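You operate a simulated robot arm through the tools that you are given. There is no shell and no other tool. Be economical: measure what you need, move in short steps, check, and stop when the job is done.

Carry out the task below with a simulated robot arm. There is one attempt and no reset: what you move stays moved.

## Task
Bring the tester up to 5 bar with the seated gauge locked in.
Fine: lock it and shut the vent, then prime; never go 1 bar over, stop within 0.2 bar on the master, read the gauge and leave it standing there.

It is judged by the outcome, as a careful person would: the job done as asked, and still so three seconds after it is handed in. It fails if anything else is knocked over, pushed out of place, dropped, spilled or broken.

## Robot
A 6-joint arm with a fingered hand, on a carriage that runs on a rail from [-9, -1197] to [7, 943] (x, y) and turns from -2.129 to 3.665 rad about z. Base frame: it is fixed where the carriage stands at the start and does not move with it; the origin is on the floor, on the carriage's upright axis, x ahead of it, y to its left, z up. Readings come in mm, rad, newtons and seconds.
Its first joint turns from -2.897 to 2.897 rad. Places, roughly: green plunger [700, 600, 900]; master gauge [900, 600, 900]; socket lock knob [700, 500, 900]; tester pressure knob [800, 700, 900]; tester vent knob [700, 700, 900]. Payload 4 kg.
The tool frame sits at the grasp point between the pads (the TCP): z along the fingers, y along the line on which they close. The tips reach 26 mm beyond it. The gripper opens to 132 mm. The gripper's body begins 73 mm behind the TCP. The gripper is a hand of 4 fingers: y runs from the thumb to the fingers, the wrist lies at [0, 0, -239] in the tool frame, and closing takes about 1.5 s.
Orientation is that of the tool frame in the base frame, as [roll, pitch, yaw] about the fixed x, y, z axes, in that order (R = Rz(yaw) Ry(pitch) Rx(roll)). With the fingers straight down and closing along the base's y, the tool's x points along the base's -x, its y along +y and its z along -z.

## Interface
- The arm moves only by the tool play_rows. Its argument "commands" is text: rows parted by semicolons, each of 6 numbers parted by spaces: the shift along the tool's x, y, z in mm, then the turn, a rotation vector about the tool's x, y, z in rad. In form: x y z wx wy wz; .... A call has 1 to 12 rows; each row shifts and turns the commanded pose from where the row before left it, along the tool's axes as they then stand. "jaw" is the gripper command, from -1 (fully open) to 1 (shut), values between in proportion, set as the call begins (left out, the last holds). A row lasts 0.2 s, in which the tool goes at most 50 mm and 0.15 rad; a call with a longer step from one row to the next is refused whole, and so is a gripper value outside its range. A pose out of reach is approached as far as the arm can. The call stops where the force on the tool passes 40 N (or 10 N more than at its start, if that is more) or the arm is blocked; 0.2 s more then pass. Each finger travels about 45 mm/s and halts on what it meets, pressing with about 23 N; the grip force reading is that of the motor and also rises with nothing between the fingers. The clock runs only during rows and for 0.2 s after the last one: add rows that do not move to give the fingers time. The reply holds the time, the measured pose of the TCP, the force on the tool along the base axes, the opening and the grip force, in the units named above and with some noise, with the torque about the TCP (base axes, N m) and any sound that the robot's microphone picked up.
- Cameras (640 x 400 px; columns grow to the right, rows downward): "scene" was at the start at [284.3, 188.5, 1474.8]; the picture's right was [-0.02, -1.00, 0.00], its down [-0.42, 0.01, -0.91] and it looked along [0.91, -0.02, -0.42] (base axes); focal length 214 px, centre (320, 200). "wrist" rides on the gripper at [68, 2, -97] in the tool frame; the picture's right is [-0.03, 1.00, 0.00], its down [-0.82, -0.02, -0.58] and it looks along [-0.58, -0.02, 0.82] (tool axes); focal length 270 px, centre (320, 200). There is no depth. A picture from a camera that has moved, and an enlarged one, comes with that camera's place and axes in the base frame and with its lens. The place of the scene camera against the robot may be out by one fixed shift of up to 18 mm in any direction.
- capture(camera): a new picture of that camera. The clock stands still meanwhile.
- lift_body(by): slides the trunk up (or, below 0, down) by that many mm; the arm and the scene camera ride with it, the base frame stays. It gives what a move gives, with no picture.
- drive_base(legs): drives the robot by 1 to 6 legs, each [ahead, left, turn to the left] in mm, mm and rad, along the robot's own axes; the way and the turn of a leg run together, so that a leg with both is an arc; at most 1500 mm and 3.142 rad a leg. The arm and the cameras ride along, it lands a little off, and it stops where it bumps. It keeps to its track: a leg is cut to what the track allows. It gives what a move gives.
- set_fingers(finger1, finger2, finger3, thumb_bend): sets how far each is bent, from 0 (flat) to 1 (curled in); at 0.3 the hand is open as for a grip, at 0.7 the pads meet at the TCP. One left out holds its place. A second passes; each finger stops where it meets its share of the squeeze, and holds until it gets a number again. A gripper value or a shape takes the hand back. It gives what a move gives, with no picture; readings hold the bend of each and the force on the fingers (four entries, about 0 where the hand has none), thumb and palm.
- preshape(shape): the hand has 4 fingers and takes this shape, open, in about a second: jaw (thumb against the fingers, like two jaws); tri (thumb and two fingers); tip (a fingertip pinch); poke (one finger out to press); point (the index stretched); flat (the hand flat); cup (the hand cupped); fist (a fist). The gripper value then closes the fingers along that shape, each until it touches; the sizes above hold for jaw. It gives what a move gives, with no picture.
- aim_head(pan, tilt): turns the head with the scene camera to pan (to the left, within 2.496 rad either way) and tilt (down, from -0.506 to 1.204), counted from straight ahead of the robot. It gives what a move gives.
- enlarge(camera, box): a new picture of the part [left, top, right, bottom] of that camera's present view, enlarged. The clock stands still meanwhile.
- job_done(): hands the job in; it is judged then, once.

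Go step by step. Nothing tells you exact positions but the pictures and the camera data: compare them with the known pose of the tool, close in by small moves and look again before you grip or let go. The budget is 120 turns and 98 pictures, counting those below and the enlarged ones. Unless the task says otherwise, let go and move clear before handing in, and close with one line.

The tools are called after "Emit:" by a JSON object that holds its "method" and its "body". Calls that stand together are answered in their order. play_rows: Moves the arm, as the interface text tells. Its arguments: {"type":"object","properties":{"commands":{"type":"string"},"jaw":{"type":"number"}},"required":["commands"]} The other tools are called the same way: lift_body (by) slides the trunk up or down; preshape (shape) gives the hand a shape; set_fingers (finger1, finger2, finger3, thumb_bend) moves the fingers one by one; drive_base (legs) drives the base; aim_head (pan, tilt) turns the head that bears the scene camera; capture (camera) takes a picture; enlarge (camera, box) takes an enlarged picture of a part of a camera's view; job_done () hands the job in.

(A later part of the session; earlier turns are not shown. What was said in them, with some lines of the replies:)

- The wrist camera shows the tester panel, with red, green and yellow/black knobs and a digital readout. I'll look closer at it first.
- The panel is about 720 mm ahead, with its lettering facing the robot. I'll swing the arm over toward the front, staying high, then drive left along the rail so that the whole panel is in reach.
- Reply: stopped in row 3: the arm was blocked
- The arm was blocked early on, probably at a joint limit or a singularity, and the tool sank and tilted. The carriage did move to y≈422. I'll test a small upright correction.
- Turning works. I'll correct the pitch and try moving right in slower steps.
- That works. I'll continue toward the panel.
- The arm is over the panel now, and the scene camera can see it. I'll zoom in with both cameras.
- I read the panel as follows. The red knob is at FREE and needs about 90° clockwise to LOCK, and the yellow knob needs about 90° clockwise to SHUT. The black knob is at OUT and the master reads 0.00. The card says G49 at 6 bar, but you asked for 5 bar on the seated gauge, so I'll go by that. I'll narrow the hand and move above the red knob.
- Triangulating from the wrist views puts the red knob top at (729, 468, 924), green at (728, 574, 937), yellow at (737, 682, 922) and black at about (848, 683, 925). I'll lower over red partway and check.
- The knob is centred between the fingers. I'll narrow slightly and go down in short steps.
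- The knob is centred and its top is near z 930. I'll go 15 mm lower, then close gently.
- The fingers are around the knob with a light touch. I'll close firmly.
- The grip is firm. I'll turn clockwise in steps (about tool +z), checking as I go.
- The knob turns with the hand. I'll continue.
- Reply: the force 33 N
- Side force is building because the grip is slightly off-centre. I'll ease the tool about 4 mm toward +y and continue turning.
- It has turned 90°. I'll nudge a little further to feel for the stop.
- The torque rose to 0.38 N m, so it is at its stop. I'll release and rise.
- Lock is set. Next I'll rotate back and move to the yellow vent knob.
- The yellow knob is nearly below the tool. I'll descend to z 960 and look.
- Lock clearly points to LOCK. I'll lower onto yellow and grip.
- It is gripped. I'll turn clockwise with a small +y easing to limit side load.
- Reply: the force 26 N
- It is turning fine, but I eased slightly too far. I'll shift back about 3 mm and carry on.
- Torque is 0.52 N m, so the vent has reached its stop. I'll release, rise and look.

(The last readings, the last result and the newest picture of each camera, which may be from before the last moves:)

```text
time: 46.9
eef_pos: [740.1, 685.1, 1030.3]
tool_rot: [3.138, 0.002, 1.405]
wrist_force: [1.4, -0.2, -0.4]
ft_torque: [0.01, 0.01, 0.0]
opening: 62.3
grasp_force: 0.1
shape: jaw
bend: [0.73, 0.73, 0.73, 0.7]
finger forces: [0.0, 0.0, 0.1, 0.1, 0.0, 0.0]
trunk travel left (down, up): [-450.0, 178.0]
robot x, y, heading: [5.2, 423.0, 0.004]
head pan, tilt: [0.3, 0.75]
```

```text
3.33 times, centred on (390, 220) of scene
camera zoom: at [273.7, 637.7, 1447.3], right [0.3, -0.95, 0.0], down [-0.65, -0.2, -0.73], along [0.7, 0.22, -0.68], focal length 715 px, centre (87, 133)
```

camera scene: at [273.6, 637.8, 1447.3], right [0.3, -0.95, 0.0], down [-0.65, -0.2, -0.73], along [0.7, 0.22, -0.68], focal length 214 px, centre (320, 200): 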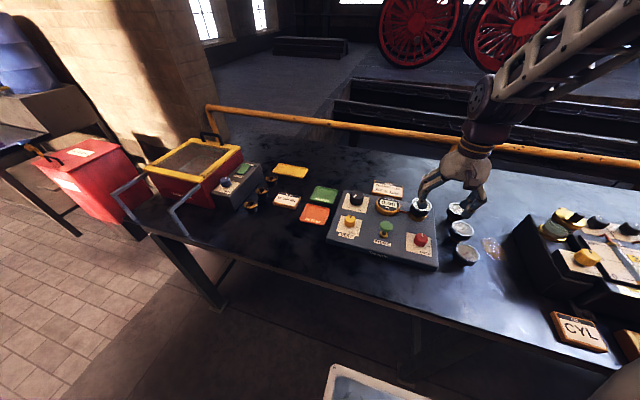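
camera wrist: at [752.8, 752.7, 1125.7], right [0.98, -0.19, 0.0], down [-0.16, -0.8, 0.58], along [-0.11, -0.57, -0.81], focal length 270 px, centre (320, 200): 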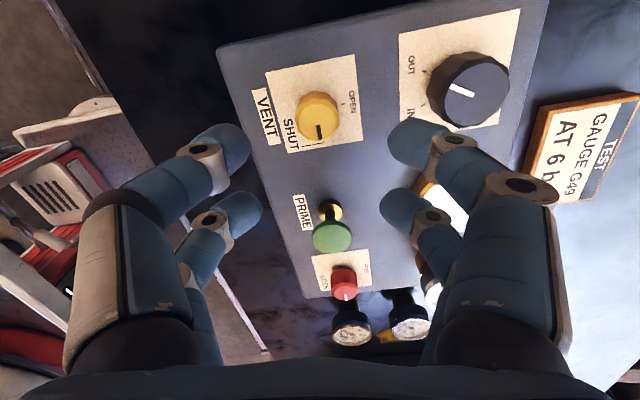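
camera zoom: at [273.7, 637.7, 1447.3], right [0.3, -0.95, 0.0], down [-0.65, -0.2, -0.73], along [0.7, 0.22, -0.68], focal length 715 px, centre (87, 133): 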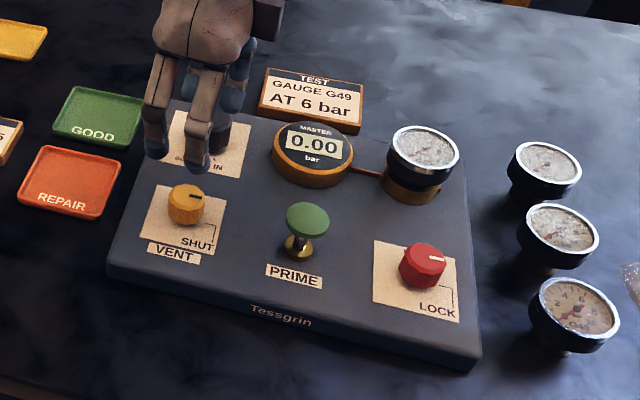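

The vent is shut and the lock is set. Now I'll close the fingers into a pusher and go above the green plunger.

Emit:
{"method": "play_rows", "body": {"commands": "0 0 0 0 0 -0.143;0 0 0 0 0 -0.143;0 0 0 0 0 -0.143;0 0 0 0 0 -0.143;0 0 0 0 0 -0.143;0 0 0 0 0 -0.143;0 0 0 0 0 -0.143;0 0 0 0 0 -0.143;0 0 0 0 0 -0.143;0 0 0 0 0 -0.143;0 0 0 0 0 -0.143;0 0 0 0 0 -0.137", "jaw": 1.0}}

Emit:
{"method": "play_rows", "body": {"commands": "1.5 -18.5 0 0 0 0;1.5 -18.5 0 0 0 0;1.5 -18.5 0 0 0 0;1.5 -18.5 0 0 0 0;1.5 -18.5 0 0 0 0;1.5 -18.5 0 0 0 0;0 0 0 0 0 0"}}

Emit:
{"method": "capture", "body": {"camera": "wrist"}}

Emit:
{"method": "enlarge", "body": {"camera": "scene", "box": [310, 160, 470, 280]}}

```text
time: 49.5
eef_pos: [739.6, 685.1, 1031.9]
tool_rot: [-3.139, 0.002, 3.116]
wrist_force: [0.2, -0.9, 0.4]
ft_torque: [0.0, -0.03, -0.01]
opening: 0.0
grasp_force: 23.1
shape: jaw
bend: [0.62, 0.62, 0.62, 0.7]
finger forces: [0.1, 0.1, 0.1, 0.0, 0.1, 0.0]
trunk travel left (down, up): [-450.0, 178.0]
robot x, y, heading: [2.8, 419.8, 0.006]
head pan, tilt: [0.3, 0.75]
```

```text
time: 51.1
eef_pos: [726.5, 574.5, 1030.3]
tool_rot: [-3.138, 0.001, 3.113]
wrist_force: [-0.2, 0.9, -0.3]
ft_torque: [-0.04, 0.0, -0.01]
opening: 0.1
grasp_force: 22.6
shape: jaw
bend: [0.62, 0.62, 0.62, 0.7]
finger forces: [0.0, 0.1, 0.0, 0.1, 0.1, 0.0]
trunk travel left (down, up): [-450.0, 178.0]
robot x, y, heading: [2.0, 420.4, 0.002]
head pan, tilt: [0.3, 0.75]
```

```text
64 pictures are left
camera wrist: at [658.9, 578.3, 1126.0], right [0.05, 1.0, 0.0], down [0.81, -0.04, 0.58], along [0.58, -0.03, -0.81], focal length 270 px, centre (320, 200)
```

wrist: 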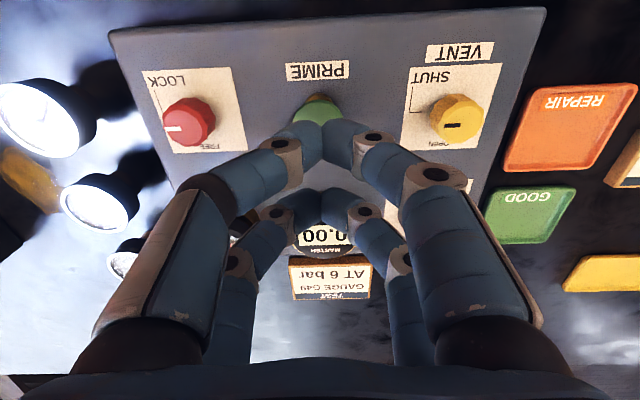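

```text
3.33 times, centred on (390, 220) of scene
camera zoom: at [273.6, 637.7, 1447.3], right [0.3, -0.95, 0.0], down [-0.65, -0.2, -0.73], along [0.7, 0.22, -0.68], focal length 715 px, centre (87, 133)
```

zoom: 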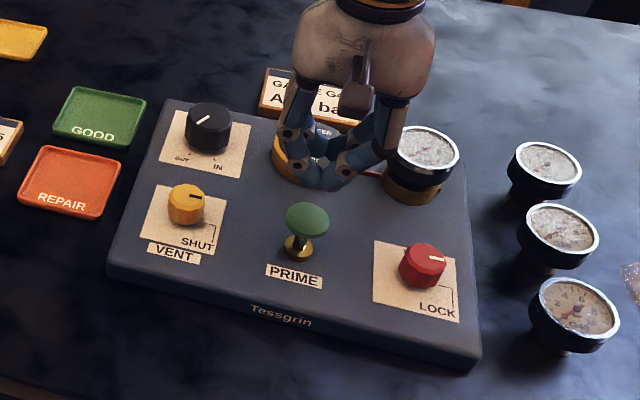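

I'll descend to just above the plunger, then press in small increments, watching the master.

Emit:
{"method": "play_rows", "body": {"commands": "1 0 15 0 0 0;1 0 15 0 0 0;0 0 15 0 0 0;0 0 10 0 0 0;0 0 5 0 0 0;0 0 0 0 0 0"}}

Emit:
{"method": "capture", "body": {"camera": "wrist"}}

Emit:
{"method": "enlarge", "body": {"camera": "scene", "box": [310, 160, 470, 280]}}

```text
time: 52.5
eef_pos: [724.0, 574.7, 970.6]
tool_rot: [-3.138, 0.003, 3.114]
wrist_force: [0.3, 0.4, -0.3]
ft_torque: [-0.01, -0.01, -0.02]
opening: 0.0
grasp_force: 22.5
shape: jaw
bend: [0.62, 0.62, 0.62, 0.7]
finger forces: [0.0, 0.1, 0.1, 0.0, 0.1, 0.1]
trunk travel left (down, up): [-450.0, 178.0]
robot x, y, heading: [1.0, 422.4, -0.002]
head pan, tilt: [0.3, 0.75]
```

```text
62 pictures are left
camera wrist: at [657.3, 578.7, 1066.1], right [0.05, 1.0, 0.0], down [0.81, -0.04, 0.58], along [0.58, -0.03, -0.81], focal length 270 px, centre (320, 200)
```

wrist: 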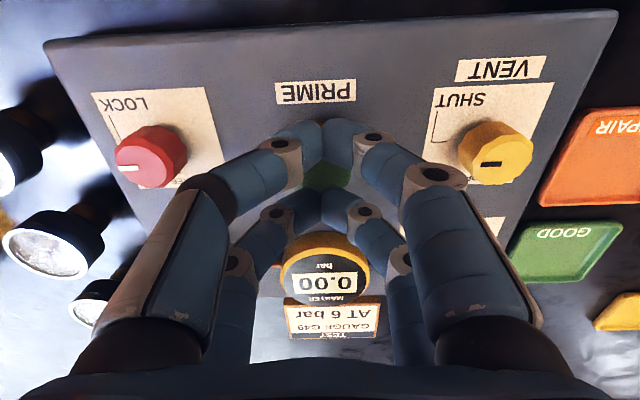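

```text
3.33 times, centred on (390, 220) of scene
camera zoom: at [273.6, 637.7, 1447.3], right [0.3, -0.95, 0.0], down [-0.65, -0.2, -0.73], along [0.7, 0.22, -0.68], focal length 715 px, centre (87, 133)
```

zoom: 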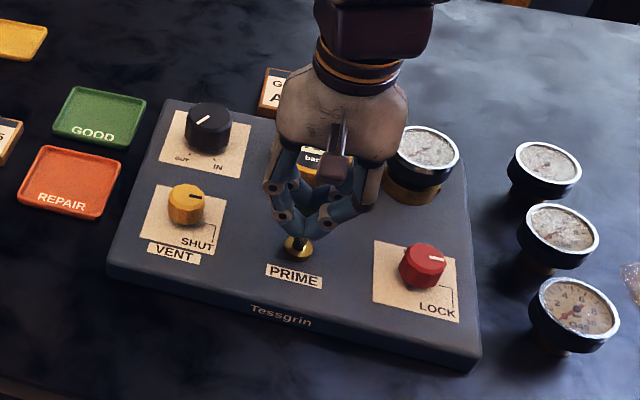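

The wrist camera sees the master between the fingers, and the plunger is centred beneath them. I'll press down slowly.

Emit:
{"method": "play_rows", "body": {"commands": "0 0 3 0 0 0;0 0 3 0 0 0;0 0 3 0 0 0;0 0 3 0 0 0;0 0 0 0 0 0"}}

Emit:
{"method": "enlarge", "body": {"camera": "wrist", "box": [240, 100, 400, 340]}}

```text
time: 53.7
eef_pos: [724.7, 574.5, 958.4]
tool_rot: [-3.138, 0.005, 3.114]
wrist_force: [-0.4, 2.0, 6.9]
ft_torque: [0.05, -0.07, 0.03]
opening: 0.2
grasp_force: 23.0
shape: jaw
bend: [0.62, 0.63, 0.63, 0.7]
finger forces: [0.0, 0.1, 0.0, 0.0, 0.0, 0.1]
trunk travel left (down, up): [-450.0, 178.0]
robot x, y, heading: [5.0, 421.3, 0.001]
head pan, tilt: [0.3, 0.75]
```

```text
1.67 times, centred on (320, 220) of wrist
camera zoom: at [657.1, 578.2, 1054.3], right [0.05, 1.0, 0.0], down [0.81, -0.04, 0.58], along [0.58, -0.03, -0.81], focal length 450 px, centre (320, 167)
```

zoom: 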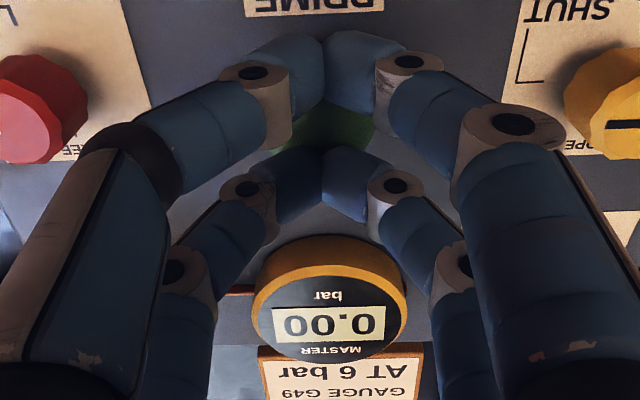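

Contact is made at 7 N. I'll press further.

Emit:
{"method": "play_rows", "body": {"commands": "0 0 3 0 0 0;0 0 3 0 0 0;0 0 3 0 0 0;0 0 0 0 0 0"}}

Emit:
{"method": "enlarge", "body": {"camera": "wrist", "box": [240, 100, 400, 340]}}

```text
time: 54.7
eef_pos: [725.3, 573.9, 950.4]
tool_rot: [-3.139, 0.003, 3.114]
wrist_force: [0.6, 2.4, 9.8]
ft_torque: [0.13, -0.21, 0.07]
opening: 0.0
grasp_force: 22.4
shape: jaw
bend: [0.62, 0.63, 0.63, 0.7]
finger forces: [0.0, 0.1, 0.1, 0.0, 0.0, 0.1]
trunk travel left (down, up): [-450.0, 178.0]
robot x, y, heading: [0.5, 424.7, 0.003]
head pan, tilt: [0.3, 0.75]
heard: click
```

```text
1.67 times, centred on (320, 220) of wrist
camera zoom: at [657.0, 578.1, 1045.6], right [0.05, 1.0, 0.0], down [0.81, -0.04, 0.58], along [0.58, -0.03, -0.81], focal length 450 px, centre (320, 167)
```

zoom: 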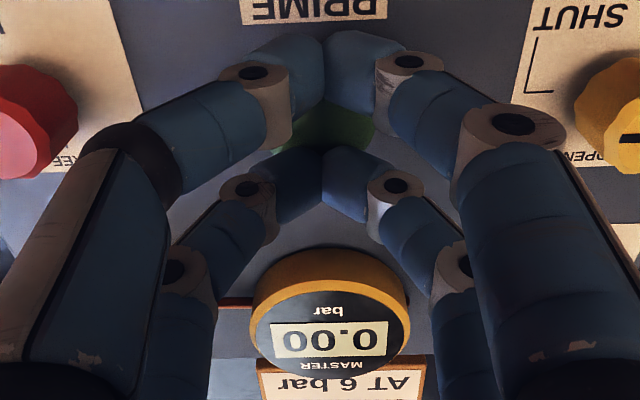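

I heard a click, but the master still shows 0.00. I'll lift off and see whether it changes.

Emit:
{"method": "play_rows", "body": {"commands": "0 0 -10 0 0 0;0 0 -10 0 0 0;0 0 -5 0 0 0;0 0 0 0 0 0;0 0 0 0 0 0"}}

Emit:
{"method": "enlarge", "body": {"camera": "wrist", "box": [240, 100, 400, 340]}}

```text
time: 55.9
eef_pos: [726.6, 574.6, 975.1]
tool_rot: [-3.139, 0.003, 3.114]
wrist_force: [0.2, 0.8, 0.7]
ft_torque: [-0.03, 0.04, 0.0]
opening: 0.0
grasp_force: 22.9
shape: jaw
bend: [0.62, 0.63, 0.63, 0.7]
finger forces: [0.1, 0.0, 0.0, 0.0, 0.0, 0.0]
trunk travel left (down, up): [-450.0, 178.0]
robot x, y, heading: [0.6, 421.0, 0.001]
head pan, tilt: [0.3, 0.75]
```

```text
1.67 times, centred on (320, 220) of wrist
camera zoom: at [657.3, 578.0, 1070.2], right [0.05, 1.0, 0.0], down [0.81, -0.04, 0.58], along [0.58, -0.03, -0.81], focal length 450 px, centre (320, 167)
```

zoom: 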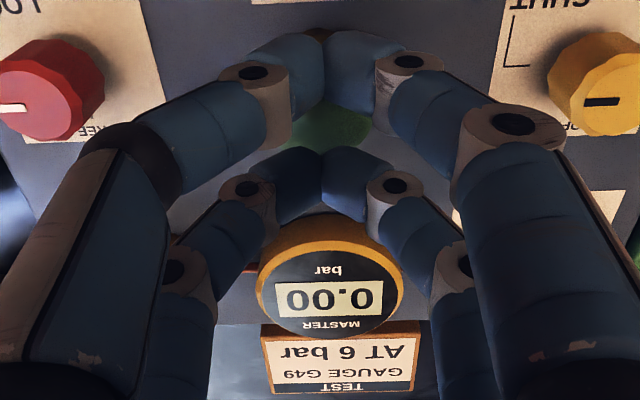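

Still 0.00, so I'll press again, going deeper in steps and watching the force and the master.

Emit:
{"method": "play_rows", "body": {"commands": "0 0 8 0 0 0;0 0 8 0 0 0;0 0 5 0 0 0;0 0 4 0 0 0;0 0 3 0 0 0;0 0 0 0 0 0"}}

Emit:
{"method": "enlarge", "body": {"camera": "wrist", "box": [240, 100, 400, 340]}}

```text
time: 57.3
eef_pos: [726.6, 574.5, 947.3]
tool_rot: [-3.138, 0.004, 3.113]
wrist_force: [1.7, 2.6, 11.7]
ft_torque: [0.06, -0.2, 0.02]
opening: 0.0
grasp_force: 23.1
shape: jaw
bend: [0.62, 0.63, 0.63, 0.7]
finger forces: [0.0, 0.0, 0.0, 0.0, 0.0, 0.1]
trunk travel left (down, up): [-450.0, 178.0]
robot x, y, heading: [6.1, 420.9, 0.001]
head pan, tilt: [0.3, 0.75]
heard: click
```

```text
1.67 times, centred on (320, 220) of wrist
camera zoom: at [657.3, 577.9, 1042.7], right [0.05, 1.0, 0.0], down [0.81, -0.04, 0.58], along [0.58, -0.03, -0.81], focal length 450 px, centre (320, 167)
```

zoom: 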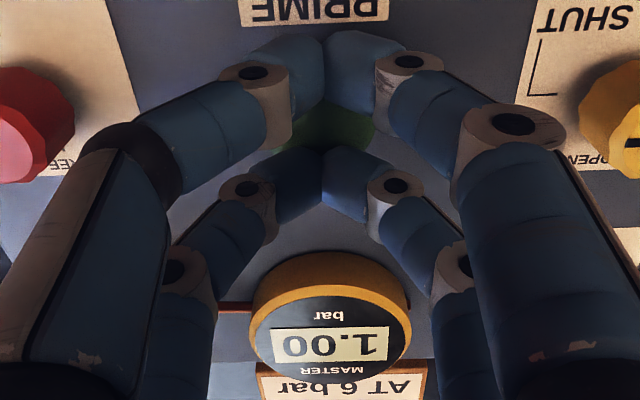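

The second stroke brought it to 1.00 bar. I'll lift, check that it holds, and stroke once more.

Emit:
{"method": "play_rows", "body": {"commands": "0 0 -10 0 0 0;0 0 -10 0 0 0;0 0 -8 0 0 0;0 0 0 0 0 0;0 0 0 0 0 0"}}

Emit:
{"method": "enlarge", "body": {"camera": "wrist", "box": [240, 100, 400, 340]}}

Emit:
{"method": "play_rows", "body": {"commands": "0 0 8 0 0 0;0 0 8 0 0 0;0 0 5 0 0 0;0 0 4 0 0 0;0 0 3 0 0 0;0 0 0 0 0 0"}}

Emit:
{"method": "enlarge", "body": {"camera": "wrist", "box": [240, 100, 400, 340]}}

```text
time: 58.5
eef_pos: [725.6, 573.8, 975.9]
tool_rot: [-3.137, 0.002, 3.113]
wrist_force: [-0.2, 0.1, -0.1]
ft_torque: [0.01, 0.02, -0.01]
opening: 0.0
grasp_force: 22.6
shape: jaw
bend: [0.62, 0.63, 0.63, 0.7]
finger forces: [0.0, 0.0, 0.0, 0.0, 0.0, 0.0]
trunk travel left (down, up): [-450.0, 178.0]
robot x, y, heading: [5.3, 419.4, 0.007]
head pan, tilt: [0.3, 0.75]
```

```text
1.67 times, centred on (320, 220) of wrist
camera zoom: at [657.4, 577.9, 1070.5], right [0.05, 1.0, 0.0], down [0.81, -0.04, 0.58], along [0.58, -0.03, -0.81], focal length 450 px, centre (320, 167)
```

zoom: 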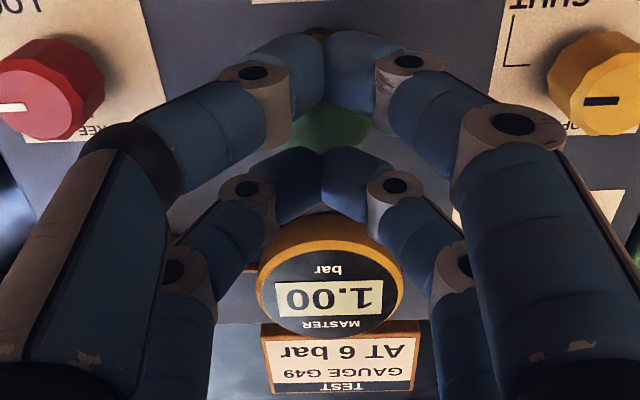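

```text
time: 59.9
eef_pos: [725.4, 573.8, 946.6]
tool_rot: [-3.137, 0.004, 3.116]
wrist_force: [1.7, 1.7, 11.8]
ft_torque: [0.07, -0.24, 0.04]
opening: 0.2
grasp_force: 22.8
shape: jaw
bend: [0.62, 0.63, 0.63, 0.7]
finger forces: [0.0, 0.1, 0.0, 0.0, 0.1, 0.0]
trunk travel left (down, up): [-450.0, 178.0]
robot x, y, heading: [1.4, 423.7, 0.006]
head pan, tilt: [0.3, 0.75]
heard: click
```

```text
1.67 times, centred on (320, 220) of wrist
camera zoom: at [657.3, 578.0, 1042.5], right [0.05, 1.0, 0.0], down [0.81, -0.04, 0.58], along [0.58, -0.03, -0.81], focal length 450 px, centre (320, 167)
```

zoom: 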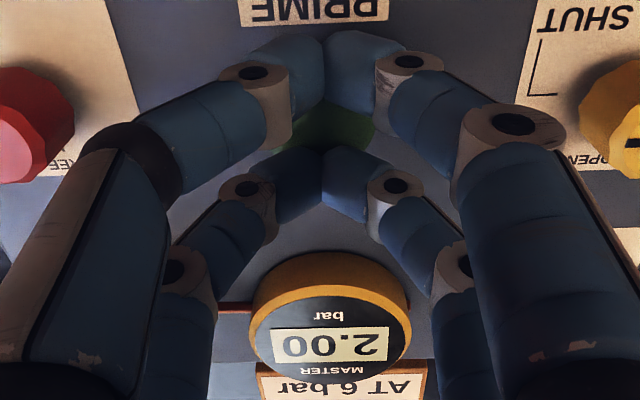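

Each stroke adds 1.00 bar. Next stroke.

Emit:
{"method": "play_rows", "body": {"commands": "0 0 -10 0 0 0;0 0 -10 0 0 0;0 0 -8 0 0 0;0 0 0 0 0 0;0 0 8 0 0 0;0 0 8 0 0 0;0 0 5 0 0 0;0 0 4 0 0 0;0 0 3 0 0 0;0 0 0 0 0 0"}}

Emit:
{"method": "enlarge", "body": {"camera": "wrist", "box": [240, 100, 400, 340]}}

```text
time: 62.1
eef_pos: [725.0, 574.3, 947.4]
tool_rot: [-3.139, 0.004, 3.114]
wrist_force: [0.7, -0.4, 12.9]
ft_torque: [-0.01, -0.18, 0.0]
opening: 0.1
grasp_force: 23.2
shape: jaw
bend: [0.62, 0.63, 0.63, 0.7]
finger forces: [0.1, 0.1, 0.0, 0.0, 0.1, 0.1]
trunk travel left (down, up): [-450.0, 178.0]
robot x, y, heading: [3.8, 421.5, 0.001]
head pan, tilt: [0.3, 0.75]
heard: click
```

```text
1.67 times, centred on (320, 220) of wrist
camera zoom: at [657.1, 578.2, 1042.8], right [0.05, 1.0, 0.0], down [0.81, -0.04, 0.58], along [0.58, -0.03, -0.81], focal length 450 px, centre (320, 167)
```

zoom: 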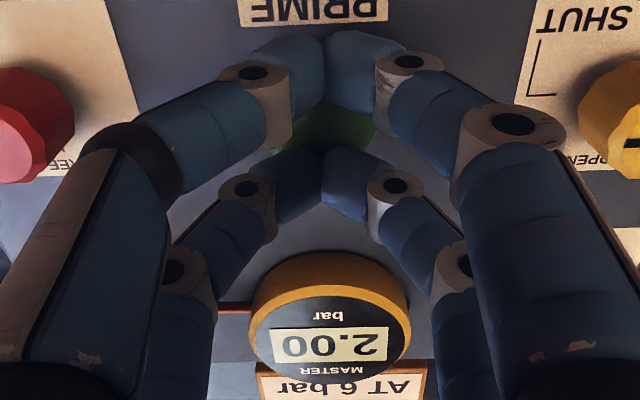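

It clicked but still shows 2.00, so either the prime is at its limit or the display lags. I'll lift and check, waiting a moment.

Emit:
{"method": "play_rows", "body": {"commands": "0 0 -10 0 0 0;0 0 -10 0 0 0;0 0 -8 0 0 0;0 0 0 0 0 0;0 0 0 0 0 0;0 0 0 0 0 0;0 0 0 0 0 0"}}

Emit:
{"method": "enlarge", "body": {"camera": "wrist", "box": [240, 100, 400, 340]}}

```text
time: 63.7
eef_pos: [724.3, 573.9, 975.6]
tool_rot: [-3.138, 0.001, 3.113]
wrist_force: [0.7, 0.2, 0.2]
ft_torque: [-0.03, -0.01, 0.01]
opening: 0.0
grasp_force: 23.3
shape: jaw
bend: [0.62, 0.63, 0.63, 0.7]
finger forces: [0.1, 0.0, 0.0, 0.0, 0.0, 0.0]
trunk travel left (down, up): [-450.0, 178.0]
robot x, y, heading: [6.8, 423.2, 0.004]
head pan, tilt: [0.3, 0.75]
```

```text
1.67 times, centred on (320, 220) of wrist
camera zoom: at [657.3, 578.1, 1070.6], right [0.05, 1.0, 0.0], down [0.81, -0.04, 0.58], along [0.58, -0.03, -0.81], focal length 450 px, centre (320, 167)
```

zoom: 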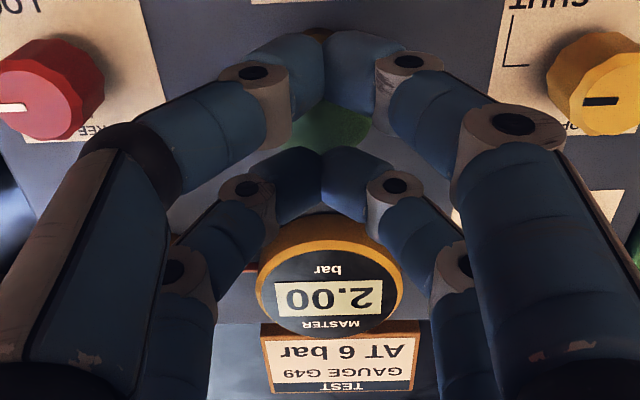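

Priming tops out at 2.00 bar, and the rest comes from the pressure knob. I'll rise, open, and move above the black knob.

Emit:
{"method": "play_rows", "body": {"commands": "0 0 -25 0 0 0;0 0 -25 0 0 0;0 0 -10 0 0 0;-20 18.5 0 0 0 0;-20 18.5 0 0 0 0;-20 18.5 0 0 0 0;-20 18.5 0 0 0 0;-20 18.5 0 0 0 0;-20 18.5 0 0 0 0;0 0 0 0 0 0", "jaw": -0.1}}

Emit:
{"method": "capture", "body": {"camera": "wrist"}}

Emit:
{"method": "enlarge", "body": {"camera": "scene", "box": [310, 160, 470, 280]}}

```text
time: 65.9
eef_pos: [847.8, 683.1, 1035.6]
tool_rot: [-3.138, 0.001, 3.114]
wrist_force: [0.1, -0.2, 0.9]
ft_torque: [0.0, 0.01, -0.01]
opening: 72.0
grasp_force: 0.1
shape: jaw
bend: [0.72, 0.72, 0.72, 0.7]
finger forces: [0.0, 0.0, 0.1, 0.0, 0.0, 0.0]
trunk travel left (down, up): [-450.0, 178.0]
robot x, y, heading: [5.2, 418.6, 0.004]
head pan, tilt: [0.3, 0.75]
```

```text
52 pictures are left
camera wrist: at [780.1, 686.3, 1130.4], right [0.05, 1.0, 0.0], down [0.81, -0.04, 0.58], along [0.58, -0.03, -0.81], focal length 270 px, centre (320, 200)
```

wrist: 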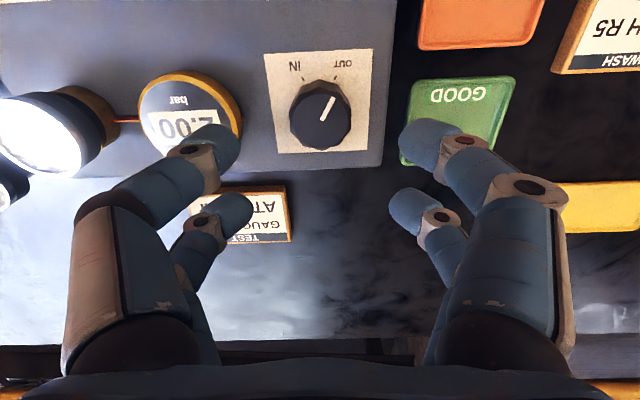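

```text
3.33 times, centred on (390, 220) of scene
camera zoom: at [273.6, 637.7, 1447.3], right [0.3, -0.95, 0.0], down [-0.65, -0.2, -0.73], along [0.7, 0.22, -0.68], focal length 715 px, centre (87, 133)
```

zoom: 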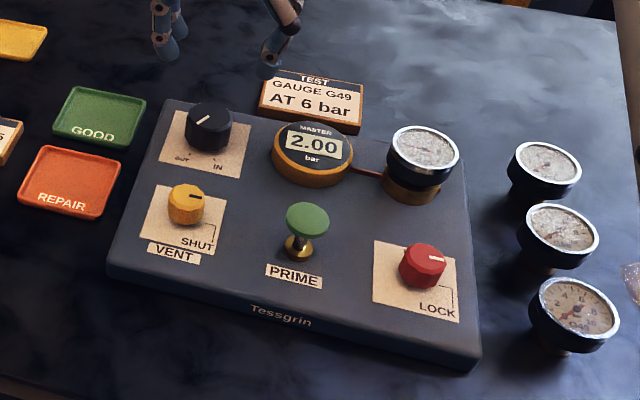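

Emit:
{"method": "play_rows", "body": {"commands": "-1 -1 15 0 0 0;-1 0 15 0 0 0;0 0 15 0 0 0;0 0 15 0 0 0;0 0 10 0 0 0;0 0 10 0 0 0;0 0 8 0 0 0;0 0 0 0 0 0"}}

Emit:
{"method": "capture", "body": {"camera": "wrist"}}

Emit:
{"method": "enlarge", "body": {"camera": "scene", "box": [310, 160, 470, 280]}}

```text
time: 67.7
eef_pos: [848.5, 680.9, 945.7]
tool_rot: [-3.138, 0.003, 3.114]
wrist_force: [0.3, 1.0, 0.1]
ft_torque: [0.0, 0.01, 0.02]
opening: 72.3
grasp_force: 0.1
shape: jaw
bend: [0.72, 0.72, 0.72, 0.7]
finger forces: [0.0, 0.1, 0.0, 0.1, 0.0, 0.0]
trunk travel left (down, up): [-450.0, 178.0]
robot x, y, heading: [0.8, 422.1, 0.002]
head pan, tilt: [0.3, 0.75]
```

```text
50 pictures are left
camera wrist: at [781.7, 684.7, 1042.1], right [0.05, 1.0, 0.0], down [0.81, -0.04, 0.58], along [0.58, -0.03, -0.81], focal length 270 px, centre (320, 200)
```

wrist: 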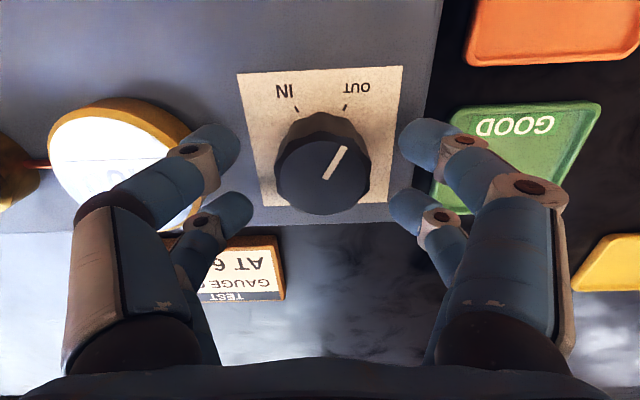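

```text
3.33 times, centred on (390, 220) of scene
camera zoom: at [273.6, 637.7, 1447.3], right [0.3, -0.95, 0.0], down [-0.65, -0.2, -0.73], along [0.7, 0.22, -0.68], focal length 715 px, centre (87, 133)
```

zoom: 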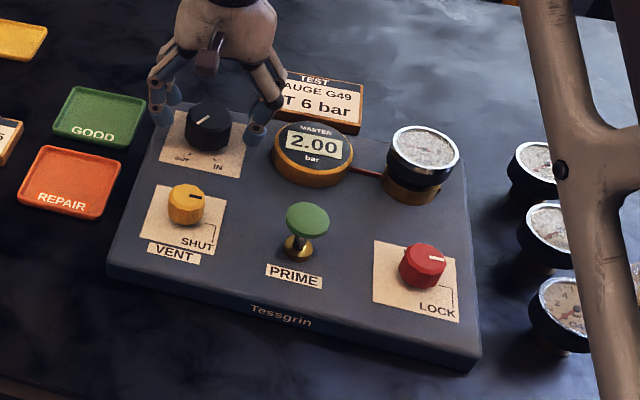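

It is well centred, and the scene camera can see the master. I'll pre-rotate the hand counter-clockwise for more turning range, then lower and grip.

Emit:
{"method": "play_rows", "body": {"commands": "0 0 0 0 0 -0.12;0 0 0 0 0 -0.12;0 0 0 0 0 -0.12;0 0 0 0 0 -0.12;0 0 0 0 0 -0.12;0 0 6 0 0 0;0 0 6 0 0 0;0 0 6 0 0 0;0 0 6 0 0 0;0 0 0 0 0 0"}}

Emit:
{"method": "capture", "body": {"camera": "wrist"}}

```text
time: 69.9
eef_pos: [850.0, 679.8, 922.9]
tool_rot: [-3.135, 0.0, -2.569]
wrist_force: [0.3, 0.2, 0.5]
ft_torque: [0.01, -0.04, 0.01]
opening: 72.4
grasp_force: 0.0
shape: jaw
bend: [0.72, 0.72, 0.72, 0.7]
finger forces: [0.1, 0.0, 0.0, 0.1, 0.1, 0.1]
trunk travel left (down, up): [-450.0, 178.0]
robot x, y, heading: [1.7, 421.8, 0.003]
head pan, tilt: [0.3, 0.75]
```

```text
48 pictures are left
camera wrist: at [792.3, 644.8, 1018.6], right [-0.52, 0.85, 0.0], down [0.7, 0.43, 0.58], along [0.5, 0.3, -0.82], focal length 270 px, centre (320, 200)
```

wrist: 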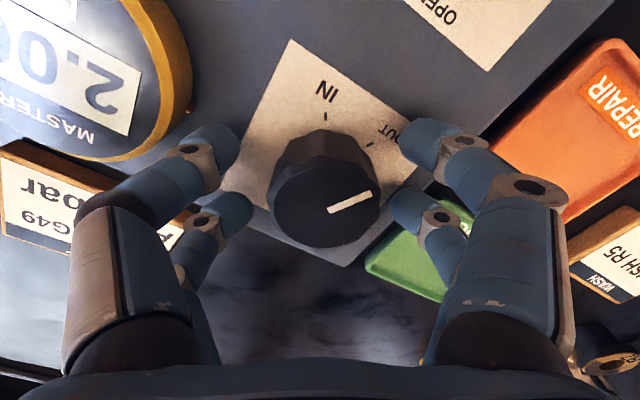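

Emit:
{"method": "play_rows", "body": {"commands": "0 0 0 0 0 0;0 0 0 0 0 0;0 0 0 0 0 0;0 0 0 0 0 0;0 0 0 0 0 0;0 0 0 0 0 0;0 0 0 0 0 0;0 0 0 0 0 0;0 0 0 0 0 0", "jaw": 1.0}}

Emit:
{"method": "capture", "body": {"camera": "wrist"}}

```text
time: 71.9
eef_pos: [850.2, 680.3, 921.9]
tool_rot: [-3.136, 0.0, -2.568]
wrist_force: [1.3, -0.1, -5.2]
ft_torque: [0.03, -0.01, 0.03]
opening: 26.3
grasp_force: 22.8
shape: jaw
bend: [0.73, 0.74, 0.73, 0.7]
finger forces: [21.4, 22.3, 21.0, 0.0, 19.0, 0.0]
trunk travel left (down, up): [-450.0, 178.0]
robot x, y, heading: [2.2, 423.6, 0.001]
head pan, tilt: [0.3, 0.75]
```

```text
47 pictures are left
camera wrist: at [792.4, 644.9, 1018.3], right [-0.52, 0.85, 0.0], down [0.7, 0.43, 0.58], along [0.49, 0.3, -0.82], focal length 270 px, centre (320, 200)
```

wrist: 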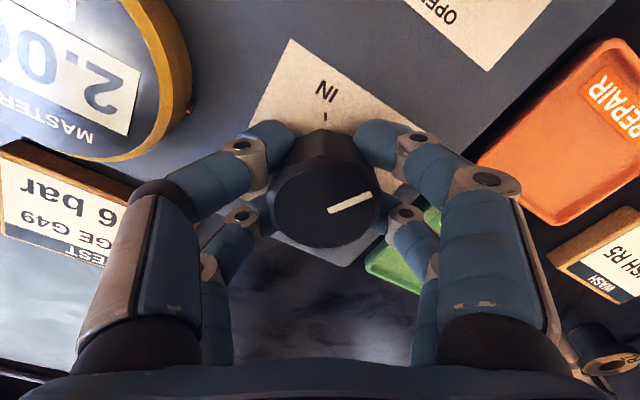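

Good centred grip with little side force. I'll turn a small clockwise amount and check the master.

Emit:
{"method": "play_rows", "body": {"commands": "0 0 0 0 0 0.1;0 0 0 0 0 0.1;0 0 0 0 0 0"}}

Emit:
{"method": "enlarge", "body": {"camera": "scene", "box": [340, 170, 436, 230]}}

```text
time: 72.7
eef_pos: [849.4, 679.5, 922.3]
tool_rot: [-3.137, 0.001, -2.771]
wrist_force: [-0.5, 0.7, -4.8]
ft_torque: [0.03, 0.06, -0.01]
opening: 25.9
grasp_force: 23.1
shape: jaw
bend: [0.73, 0.74, 0.73, 0.7]
finger forces: [23.0, 22.1, 20.4, 0.1, 19.3, 0.1]
trunk travel left (down, up): [-450.0, 178.0]
robot x, y, heading: [1.2, 421.8, 0.007]
head pan, tilt: [0.3, 0.75]
```

```text
6.67 times, centred on (388, 200) of scene
camera zoom: at [273.8, 637.8, 1447.2], right [0.3, -0.95, 0.0], down [-0.65, -0.2, -0.73], along [0.7, 0.22, -0.68], focal length 1430 px, centre (-133, 200)
```

zoom: 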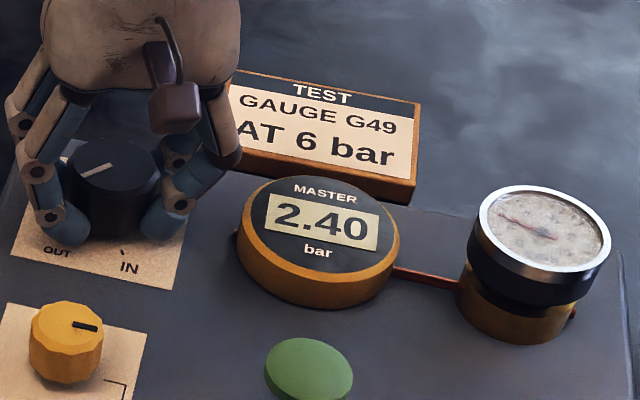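

0.2 rad gave +0.40 bar, so about 2 bar per rad. I'll turn another 0.8 rad and check.

Emit:
{"method": "play_rows", "body": {"commands": "0 0 0 0 0 0.1;0 0 0 0 0 0.1;0 0 0 0 0 0.1;0 0 0 0 0 0.1;0 0 0 0 0 0.1;0 0 0 0 0 0.1;0 0 0 0 0 0.1;0 0 0 0 0 0.1;0 0 0 0 0 0"}}

Emit:
{"method": "enlarge", "body": {"camera": "scene", "box": [340, 170, 436, 230]}}

```text
time: 74.7
eef_pos: [849.6, 681.0, 922.6]
tool_rot: [-3.138, 0.004, 2.712]
wrist_force: [-14.5, 2.6, -5.5]
ft_torque: [0.06, 0.3, 0.06]
opening: 26.2
grasp_force: 23.1
shape: jaw
bend: [0.73, 0.74, 0.73, 0.7]
finger forces: [25.2, 19.6, 17.5, 0.0, 23.8, 0.0]
trunk travel left (down, up): [-450.0, 178.0]
robot x, y, heading: [3.4, 421.5, 0.006]
head pan, tilt: [0.3, 0.75]
```

```text
6.67 times, centred on (388, 200) of scene
camera zoom: at [273.3, 638.0, 1447.3], right [0.3, -0.95, 0.0], down [-0.65, -0.2, -0.73], along [0.7, 0.22, -0.68], focal length 1430 px, centre (-133, 200)
```

zoom: 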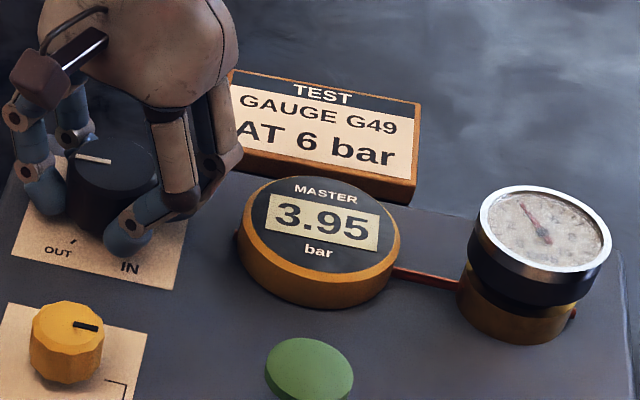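

3.95 bar. I'll ease the side load (2 mm toward -x) and turn 0.45 rad more.

Emit:
{"method": "play_rows", "body": {"commands": "1.8 -0.8 0 0 0 0;0 0 0 0 0 0.1;0 0 0 0 0 0.1;0 0 0 0 0 0.1;0 0 0 0 0 0.1;0 0 0 0 0 0.05;0 0 0 0 0 0"}}

Emit:
{"method": "enlarge", "body": {"camera": "scene", "box": [340, 170, 436, 230]}}

```text
time: 76.3
eef_pos: [848.6, 681.7, 923.4]
tool_rot: [3.141, 0.004, 2.264]
wrist_force: [-1.1, 8.6, -7.4]
ft_torque: [0.18, 0.1, -0.01]
opening: 25.8
grasp_force: 23.1
shape: jaw
bend: [0.73, 0.73, 0.73, 0.7]
finger forces: [26.1, 23.6, 18.0, 0.0, 21.0, 0.1]
trunk travel left (down, up): [-450.0, 178.0]
robot x, y, heading: [3.3, 424.7, 0.006]
head pan, tilt: [0.3, 0.75]
```

```text
6.67 times, centred on (388, 200) of scene
camera zoom: at [273.9, 638.2, 1447.2], right [0.3, -0.95, 0.0], down [-0.65, -0.2, -0.73], along [0.7, 0.22, -0.68], focal length 1430 px, centre (-133, 200)
```

zoom: 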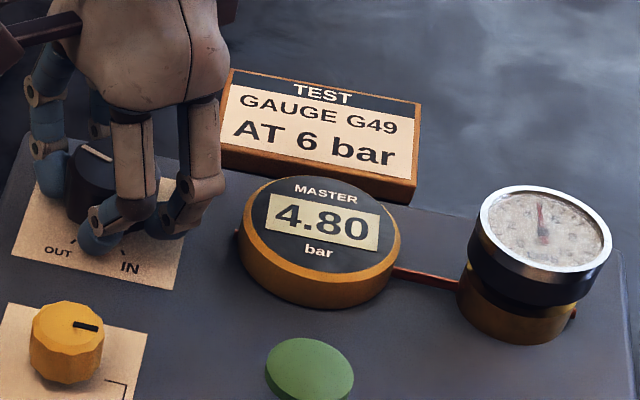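

4.80 bar, so 0.1 rad more should do it.

Emit:
{"method": "play_rows", "body": {"commands": "0 0 0 0 0 0.05;0 0 0 0 0 0.05;0 0 0 0 0 0;0 0 0 0 0 0"}}

Emit:
{"method": "enlarge", "body": {"camera": "scene", "box": [340, 170, 436, 230]}}

```text
time: 77.3
eef_pos: [848.7, 681.9, 922.3]
tool_rot: [-3.141, 0.005, 2.163]
wrist_force: [-1.0, 11.7, -5.9]
ft_torque: [0.21, 0.07, 0.01]
opening: 25.6
grasp_force: 23.2
shape: jaw
bend: [0.73, 0.73, 0.73, 0.7]
finger forces: [27.6, 23.5, 17.7, 0.0, 21.6, 0.1]
trunk travel left (down, up): [-450.0, 178.0]
robot x, y, heading: [3.9, 424.1, 0.004]
head pan, tilt: [0.3, 0.75]
```

```text
6.67 times, centred on (388, 200) of scene
camera zoom: at [273.8, 638.3, 1447.2], right [0.3, -0.95, 0.0], down [-0.65, -0.2, -0.73], along [0.7, 0.22, -0.68], focal length 1430 px, centre (-133, 200)
```

zoom: 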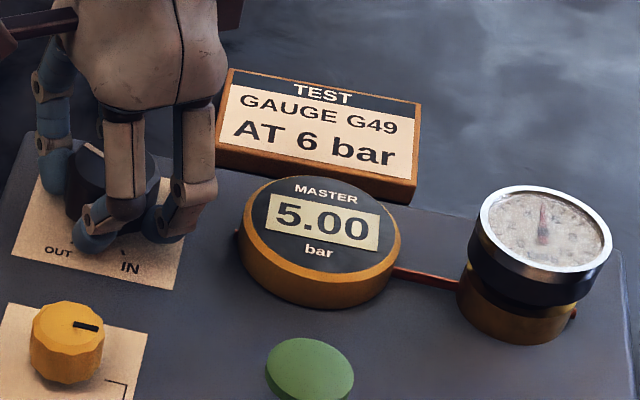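

5.00 bar exactly. I'll ease the side load, release gently, rise and re-read.

Emit:
{"method": "play_rows", "body": {"commands": "1.2 0.8 0 0 0 0;0 0 0 0 0 0"}}

Emit:
{"method": "play_rows", "body": {"commands": "0 0 0 0 0 0;0 0 0 0 0 0;0 0 0 0 0 0;0 0 0 0 0 0;0 0 0 0 0 0;0 0 0 0 0 0;0 0 -10 0 0 0;0 0 -20 0 0 0;0 0 -25 0 0 0;0 0 -25 0 0 0;0 0 -30 0 0 0;0 0 0 0 0 0", "jaw": -0.1}}

Emit:
{"method": "enlarge", "body": {"camera": "scene", "box": [340, 170, 436, 230]}}

Emit:
{"method": "capture", "body": {"camera": "wrist"}}

```text
time: 77.9
eef_pos: [847.8, 681.8, 923.4]
tool_rot: [3.14, 0.005, 2.165]
wrist_force: [-1.7, 5.0, -3.8]
ft_torque: [0.12, 0.04, -0.02]
opening: 25.7
grasp_force: 22.9
shape: jaw
bend: [0.73, 0.73, 0.73, 0.7]
finger forces: [25.6, 23.8, 19.6, 0.0, 21.5, 0.0]
trunk travel left (down, up): [-450.0, 178.0]
robot x, y, heading: [1.2, 420.7, 0.001]
head pan, tilt: [0.3, 0.75]
```

```text
time: 80.5
eef_pos: [847.5, 681.5, 1033.0]
tool_rot: [-3.141, 0.006, 2.165]
wrist_force: [0.1, 0.4, -0.3]
ft_torque: [-0.02, 0.03, 0.0]
opening: 72.0
grasp_force: 0.1
shape: jaw
bend: [0.72, 0.72, 0.72, 0.7]
finger forces: [0.0, 0.0, 0.0, 0.1, 0.0, 0.1]
trunk travel left (down, up): [-450.0, 178.0]
robot x, y, heading: [4.7, 420.9, 0.006]
head pan, tilt: [0.3, 0.75]
```

```text
6.67 times, centred on (388, 200) of scene
camera zoom: at [273.7, 637.7, 1447.3], right [0.3, -0.95, 0.0], down [-0.65, -0.2, -0.73], along [0.7, 0.22, -0.68], focal length 1430 px, centre (-133, 200)
```

zoom: 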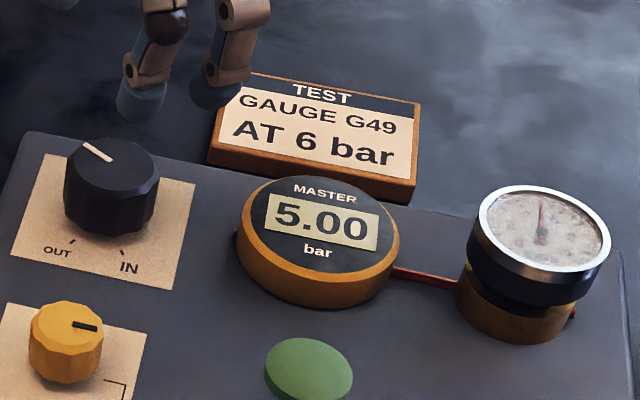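

```text
41 pictures are left
camera wrist: at [811.4, 740.0, 1127.9], right [0.84, 0.54, 0.0], down [0.44, -0.69, 0.58], along [0.31, -0.49, -0.81], focal length 270 px, centre (320, 200)
```

wrist: 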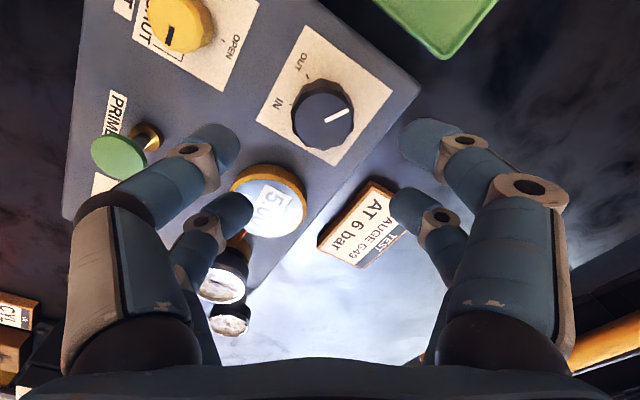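

The master holds at 5.00. Next I'll move clear to where the wrist camera can read the seated gauge.

Emit:
{"method": "play_rows", "body": {"commands": "0 0 -10 0 0 -0.14;0 0 -10 0 0 -0.14;0 0 -10 0 0 -0.14;0 0 0 0 0 -0.14;0 0 0 0 0 -0.14;0 0 0 0 0 -0.14;0 0 0 0 0 -0.11;0 0 0 0 0 0"}}

Emit:
{"method": "play_rows", "body": {"commands": "12 -25 0 0 0 0;12 -25 0 0 0 0;12 -25 0 0 0 0;12 -25 0 0 0 0;12 -25 0 0 0 0;12 -25 0 0 0 0;12 -25 0 0 0 0;12 -25 0 0 0 0;10 -20 0 0 0 0;0 0 0 0 0 0"}}

Emit:
{"method": "capture", "body": {"camera": "wrist"}}

```text
time: 82.3
eef_pos: [848.6, 682.4, 1062.4]
tool_rot: [-3.138, 0.001, 3.117]
wrist_force: [-0.1, -0.1, 0.3]
ft_torque: [-0.01, -0.02, -0.01]
opening: 71.9
grasp_force: 0.0
shape: jaw
bend: [0.72, 0.72, 0.72, 0.7]
finger forces: [0.1, 0.0, 0.0, 0.0, 0.0, 0.1]
trunk travel left (down, up): [-450.0, 178.0]
robot x, y, heading: [4.7, 421.3, 0.003]
head pan, tilt: [0.3, 0.75]
```

```text
time: 84.5
eef_pos: [734.6, 464.9, 1063.8]
tool_rot: [-3.137, 0.002, 3.114]
wrist_force: [-0.6, 0.4, 0.4]
ft_torque: [-0.02, -0.01, 0.0]
opening: 72.3
grasp_force: 0.1
shape: jaw
bend: [0.72, 0.72, 0.72, 0.7]
finger forces: [0.0, 0.0, 0.0, 0.0, 0.1, 0.1]
trunk travel left (down, up): [-450.0, 178.0]
robot x, y, heading: [6.6, 421.6, 0.008]
head pan, tilt: [0.3, 0.75]
```

```text
40 pictures are left
camera wrist: at [667.5, 469.6, 1158.7], right [0.05, 1.0, 0.0], down [0.81, -0.04, 0.58], along [0.58, -0.03, -0.82], focal length 270 px, centre (320, 200)
```

wrist: 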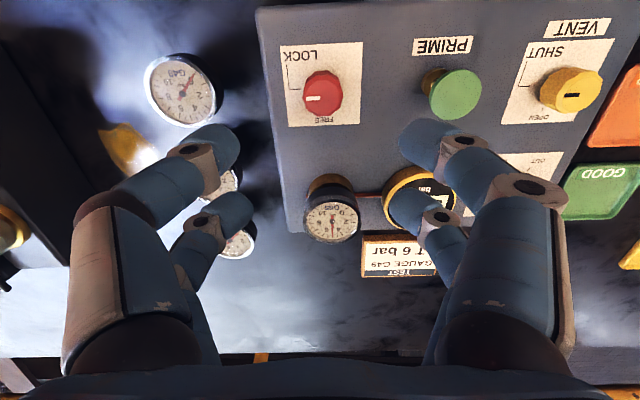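

Emit:
{"method": "enlarge", "body": {"camera": "wrist", "box": [284, 170, 380, 250]}}

Emit:
{"method": "enlarge", "body": {"camera": "scene", "box": [340, 170, 436, 230]}}

```text
5.00 times, centred on (332, 210) of wrist
camera zoom: at [667.5, 469.6, 1158.7], right [0.05, 1.0, 0.0], down [0.81, -0.04, 0.58], along [0.58, -0.03, -0.82], focal length 1351 px, centre (260, 150)
```

zoom: 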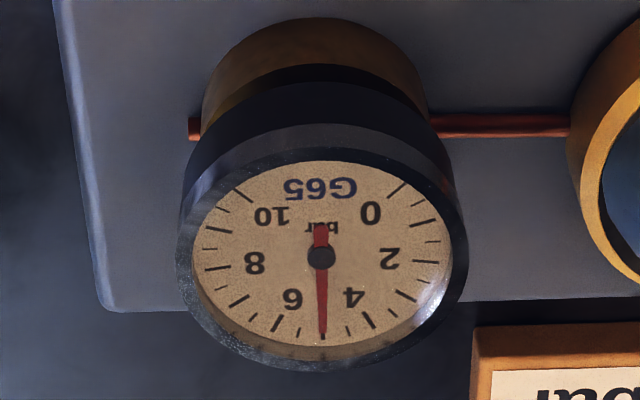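

```text
6.67 times, centred on (388, 200) of scene
camera zoom: at [273.6, 637.7, 1447.3], right [0.3, -0.95, 0.0], down [-0.65, -0.2, -0.73], along [0.7, 0.22, -0.68], focal length 1430 px, centre (-133, 200)
```

zoom: 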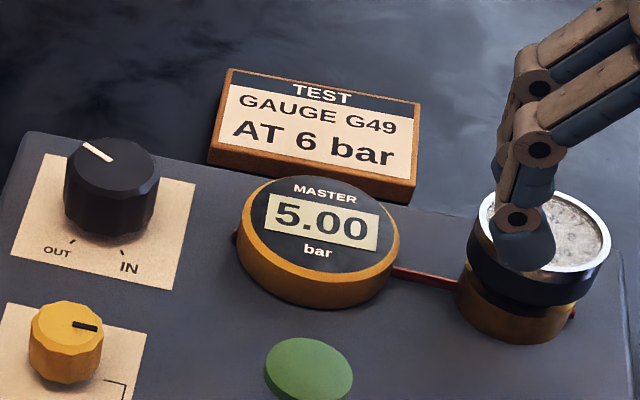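

The seated gauge G65 reads about 5.0 bar and the master is steady at 5.00. The hand is open and well clear above the panel, so I'm handing in.

Emit:
{"method": "job_done", "body": {}}

```text
The job is handed in.
```

The tester is standing at 5.00 bar on the master, with the seated gauge (G65) locked in and reading about 5.0 bar, and the vent shut. The card on the bench says "GAUGE G49 AT 6 bar", but I followed your request for 5 bar on the seated gauge.
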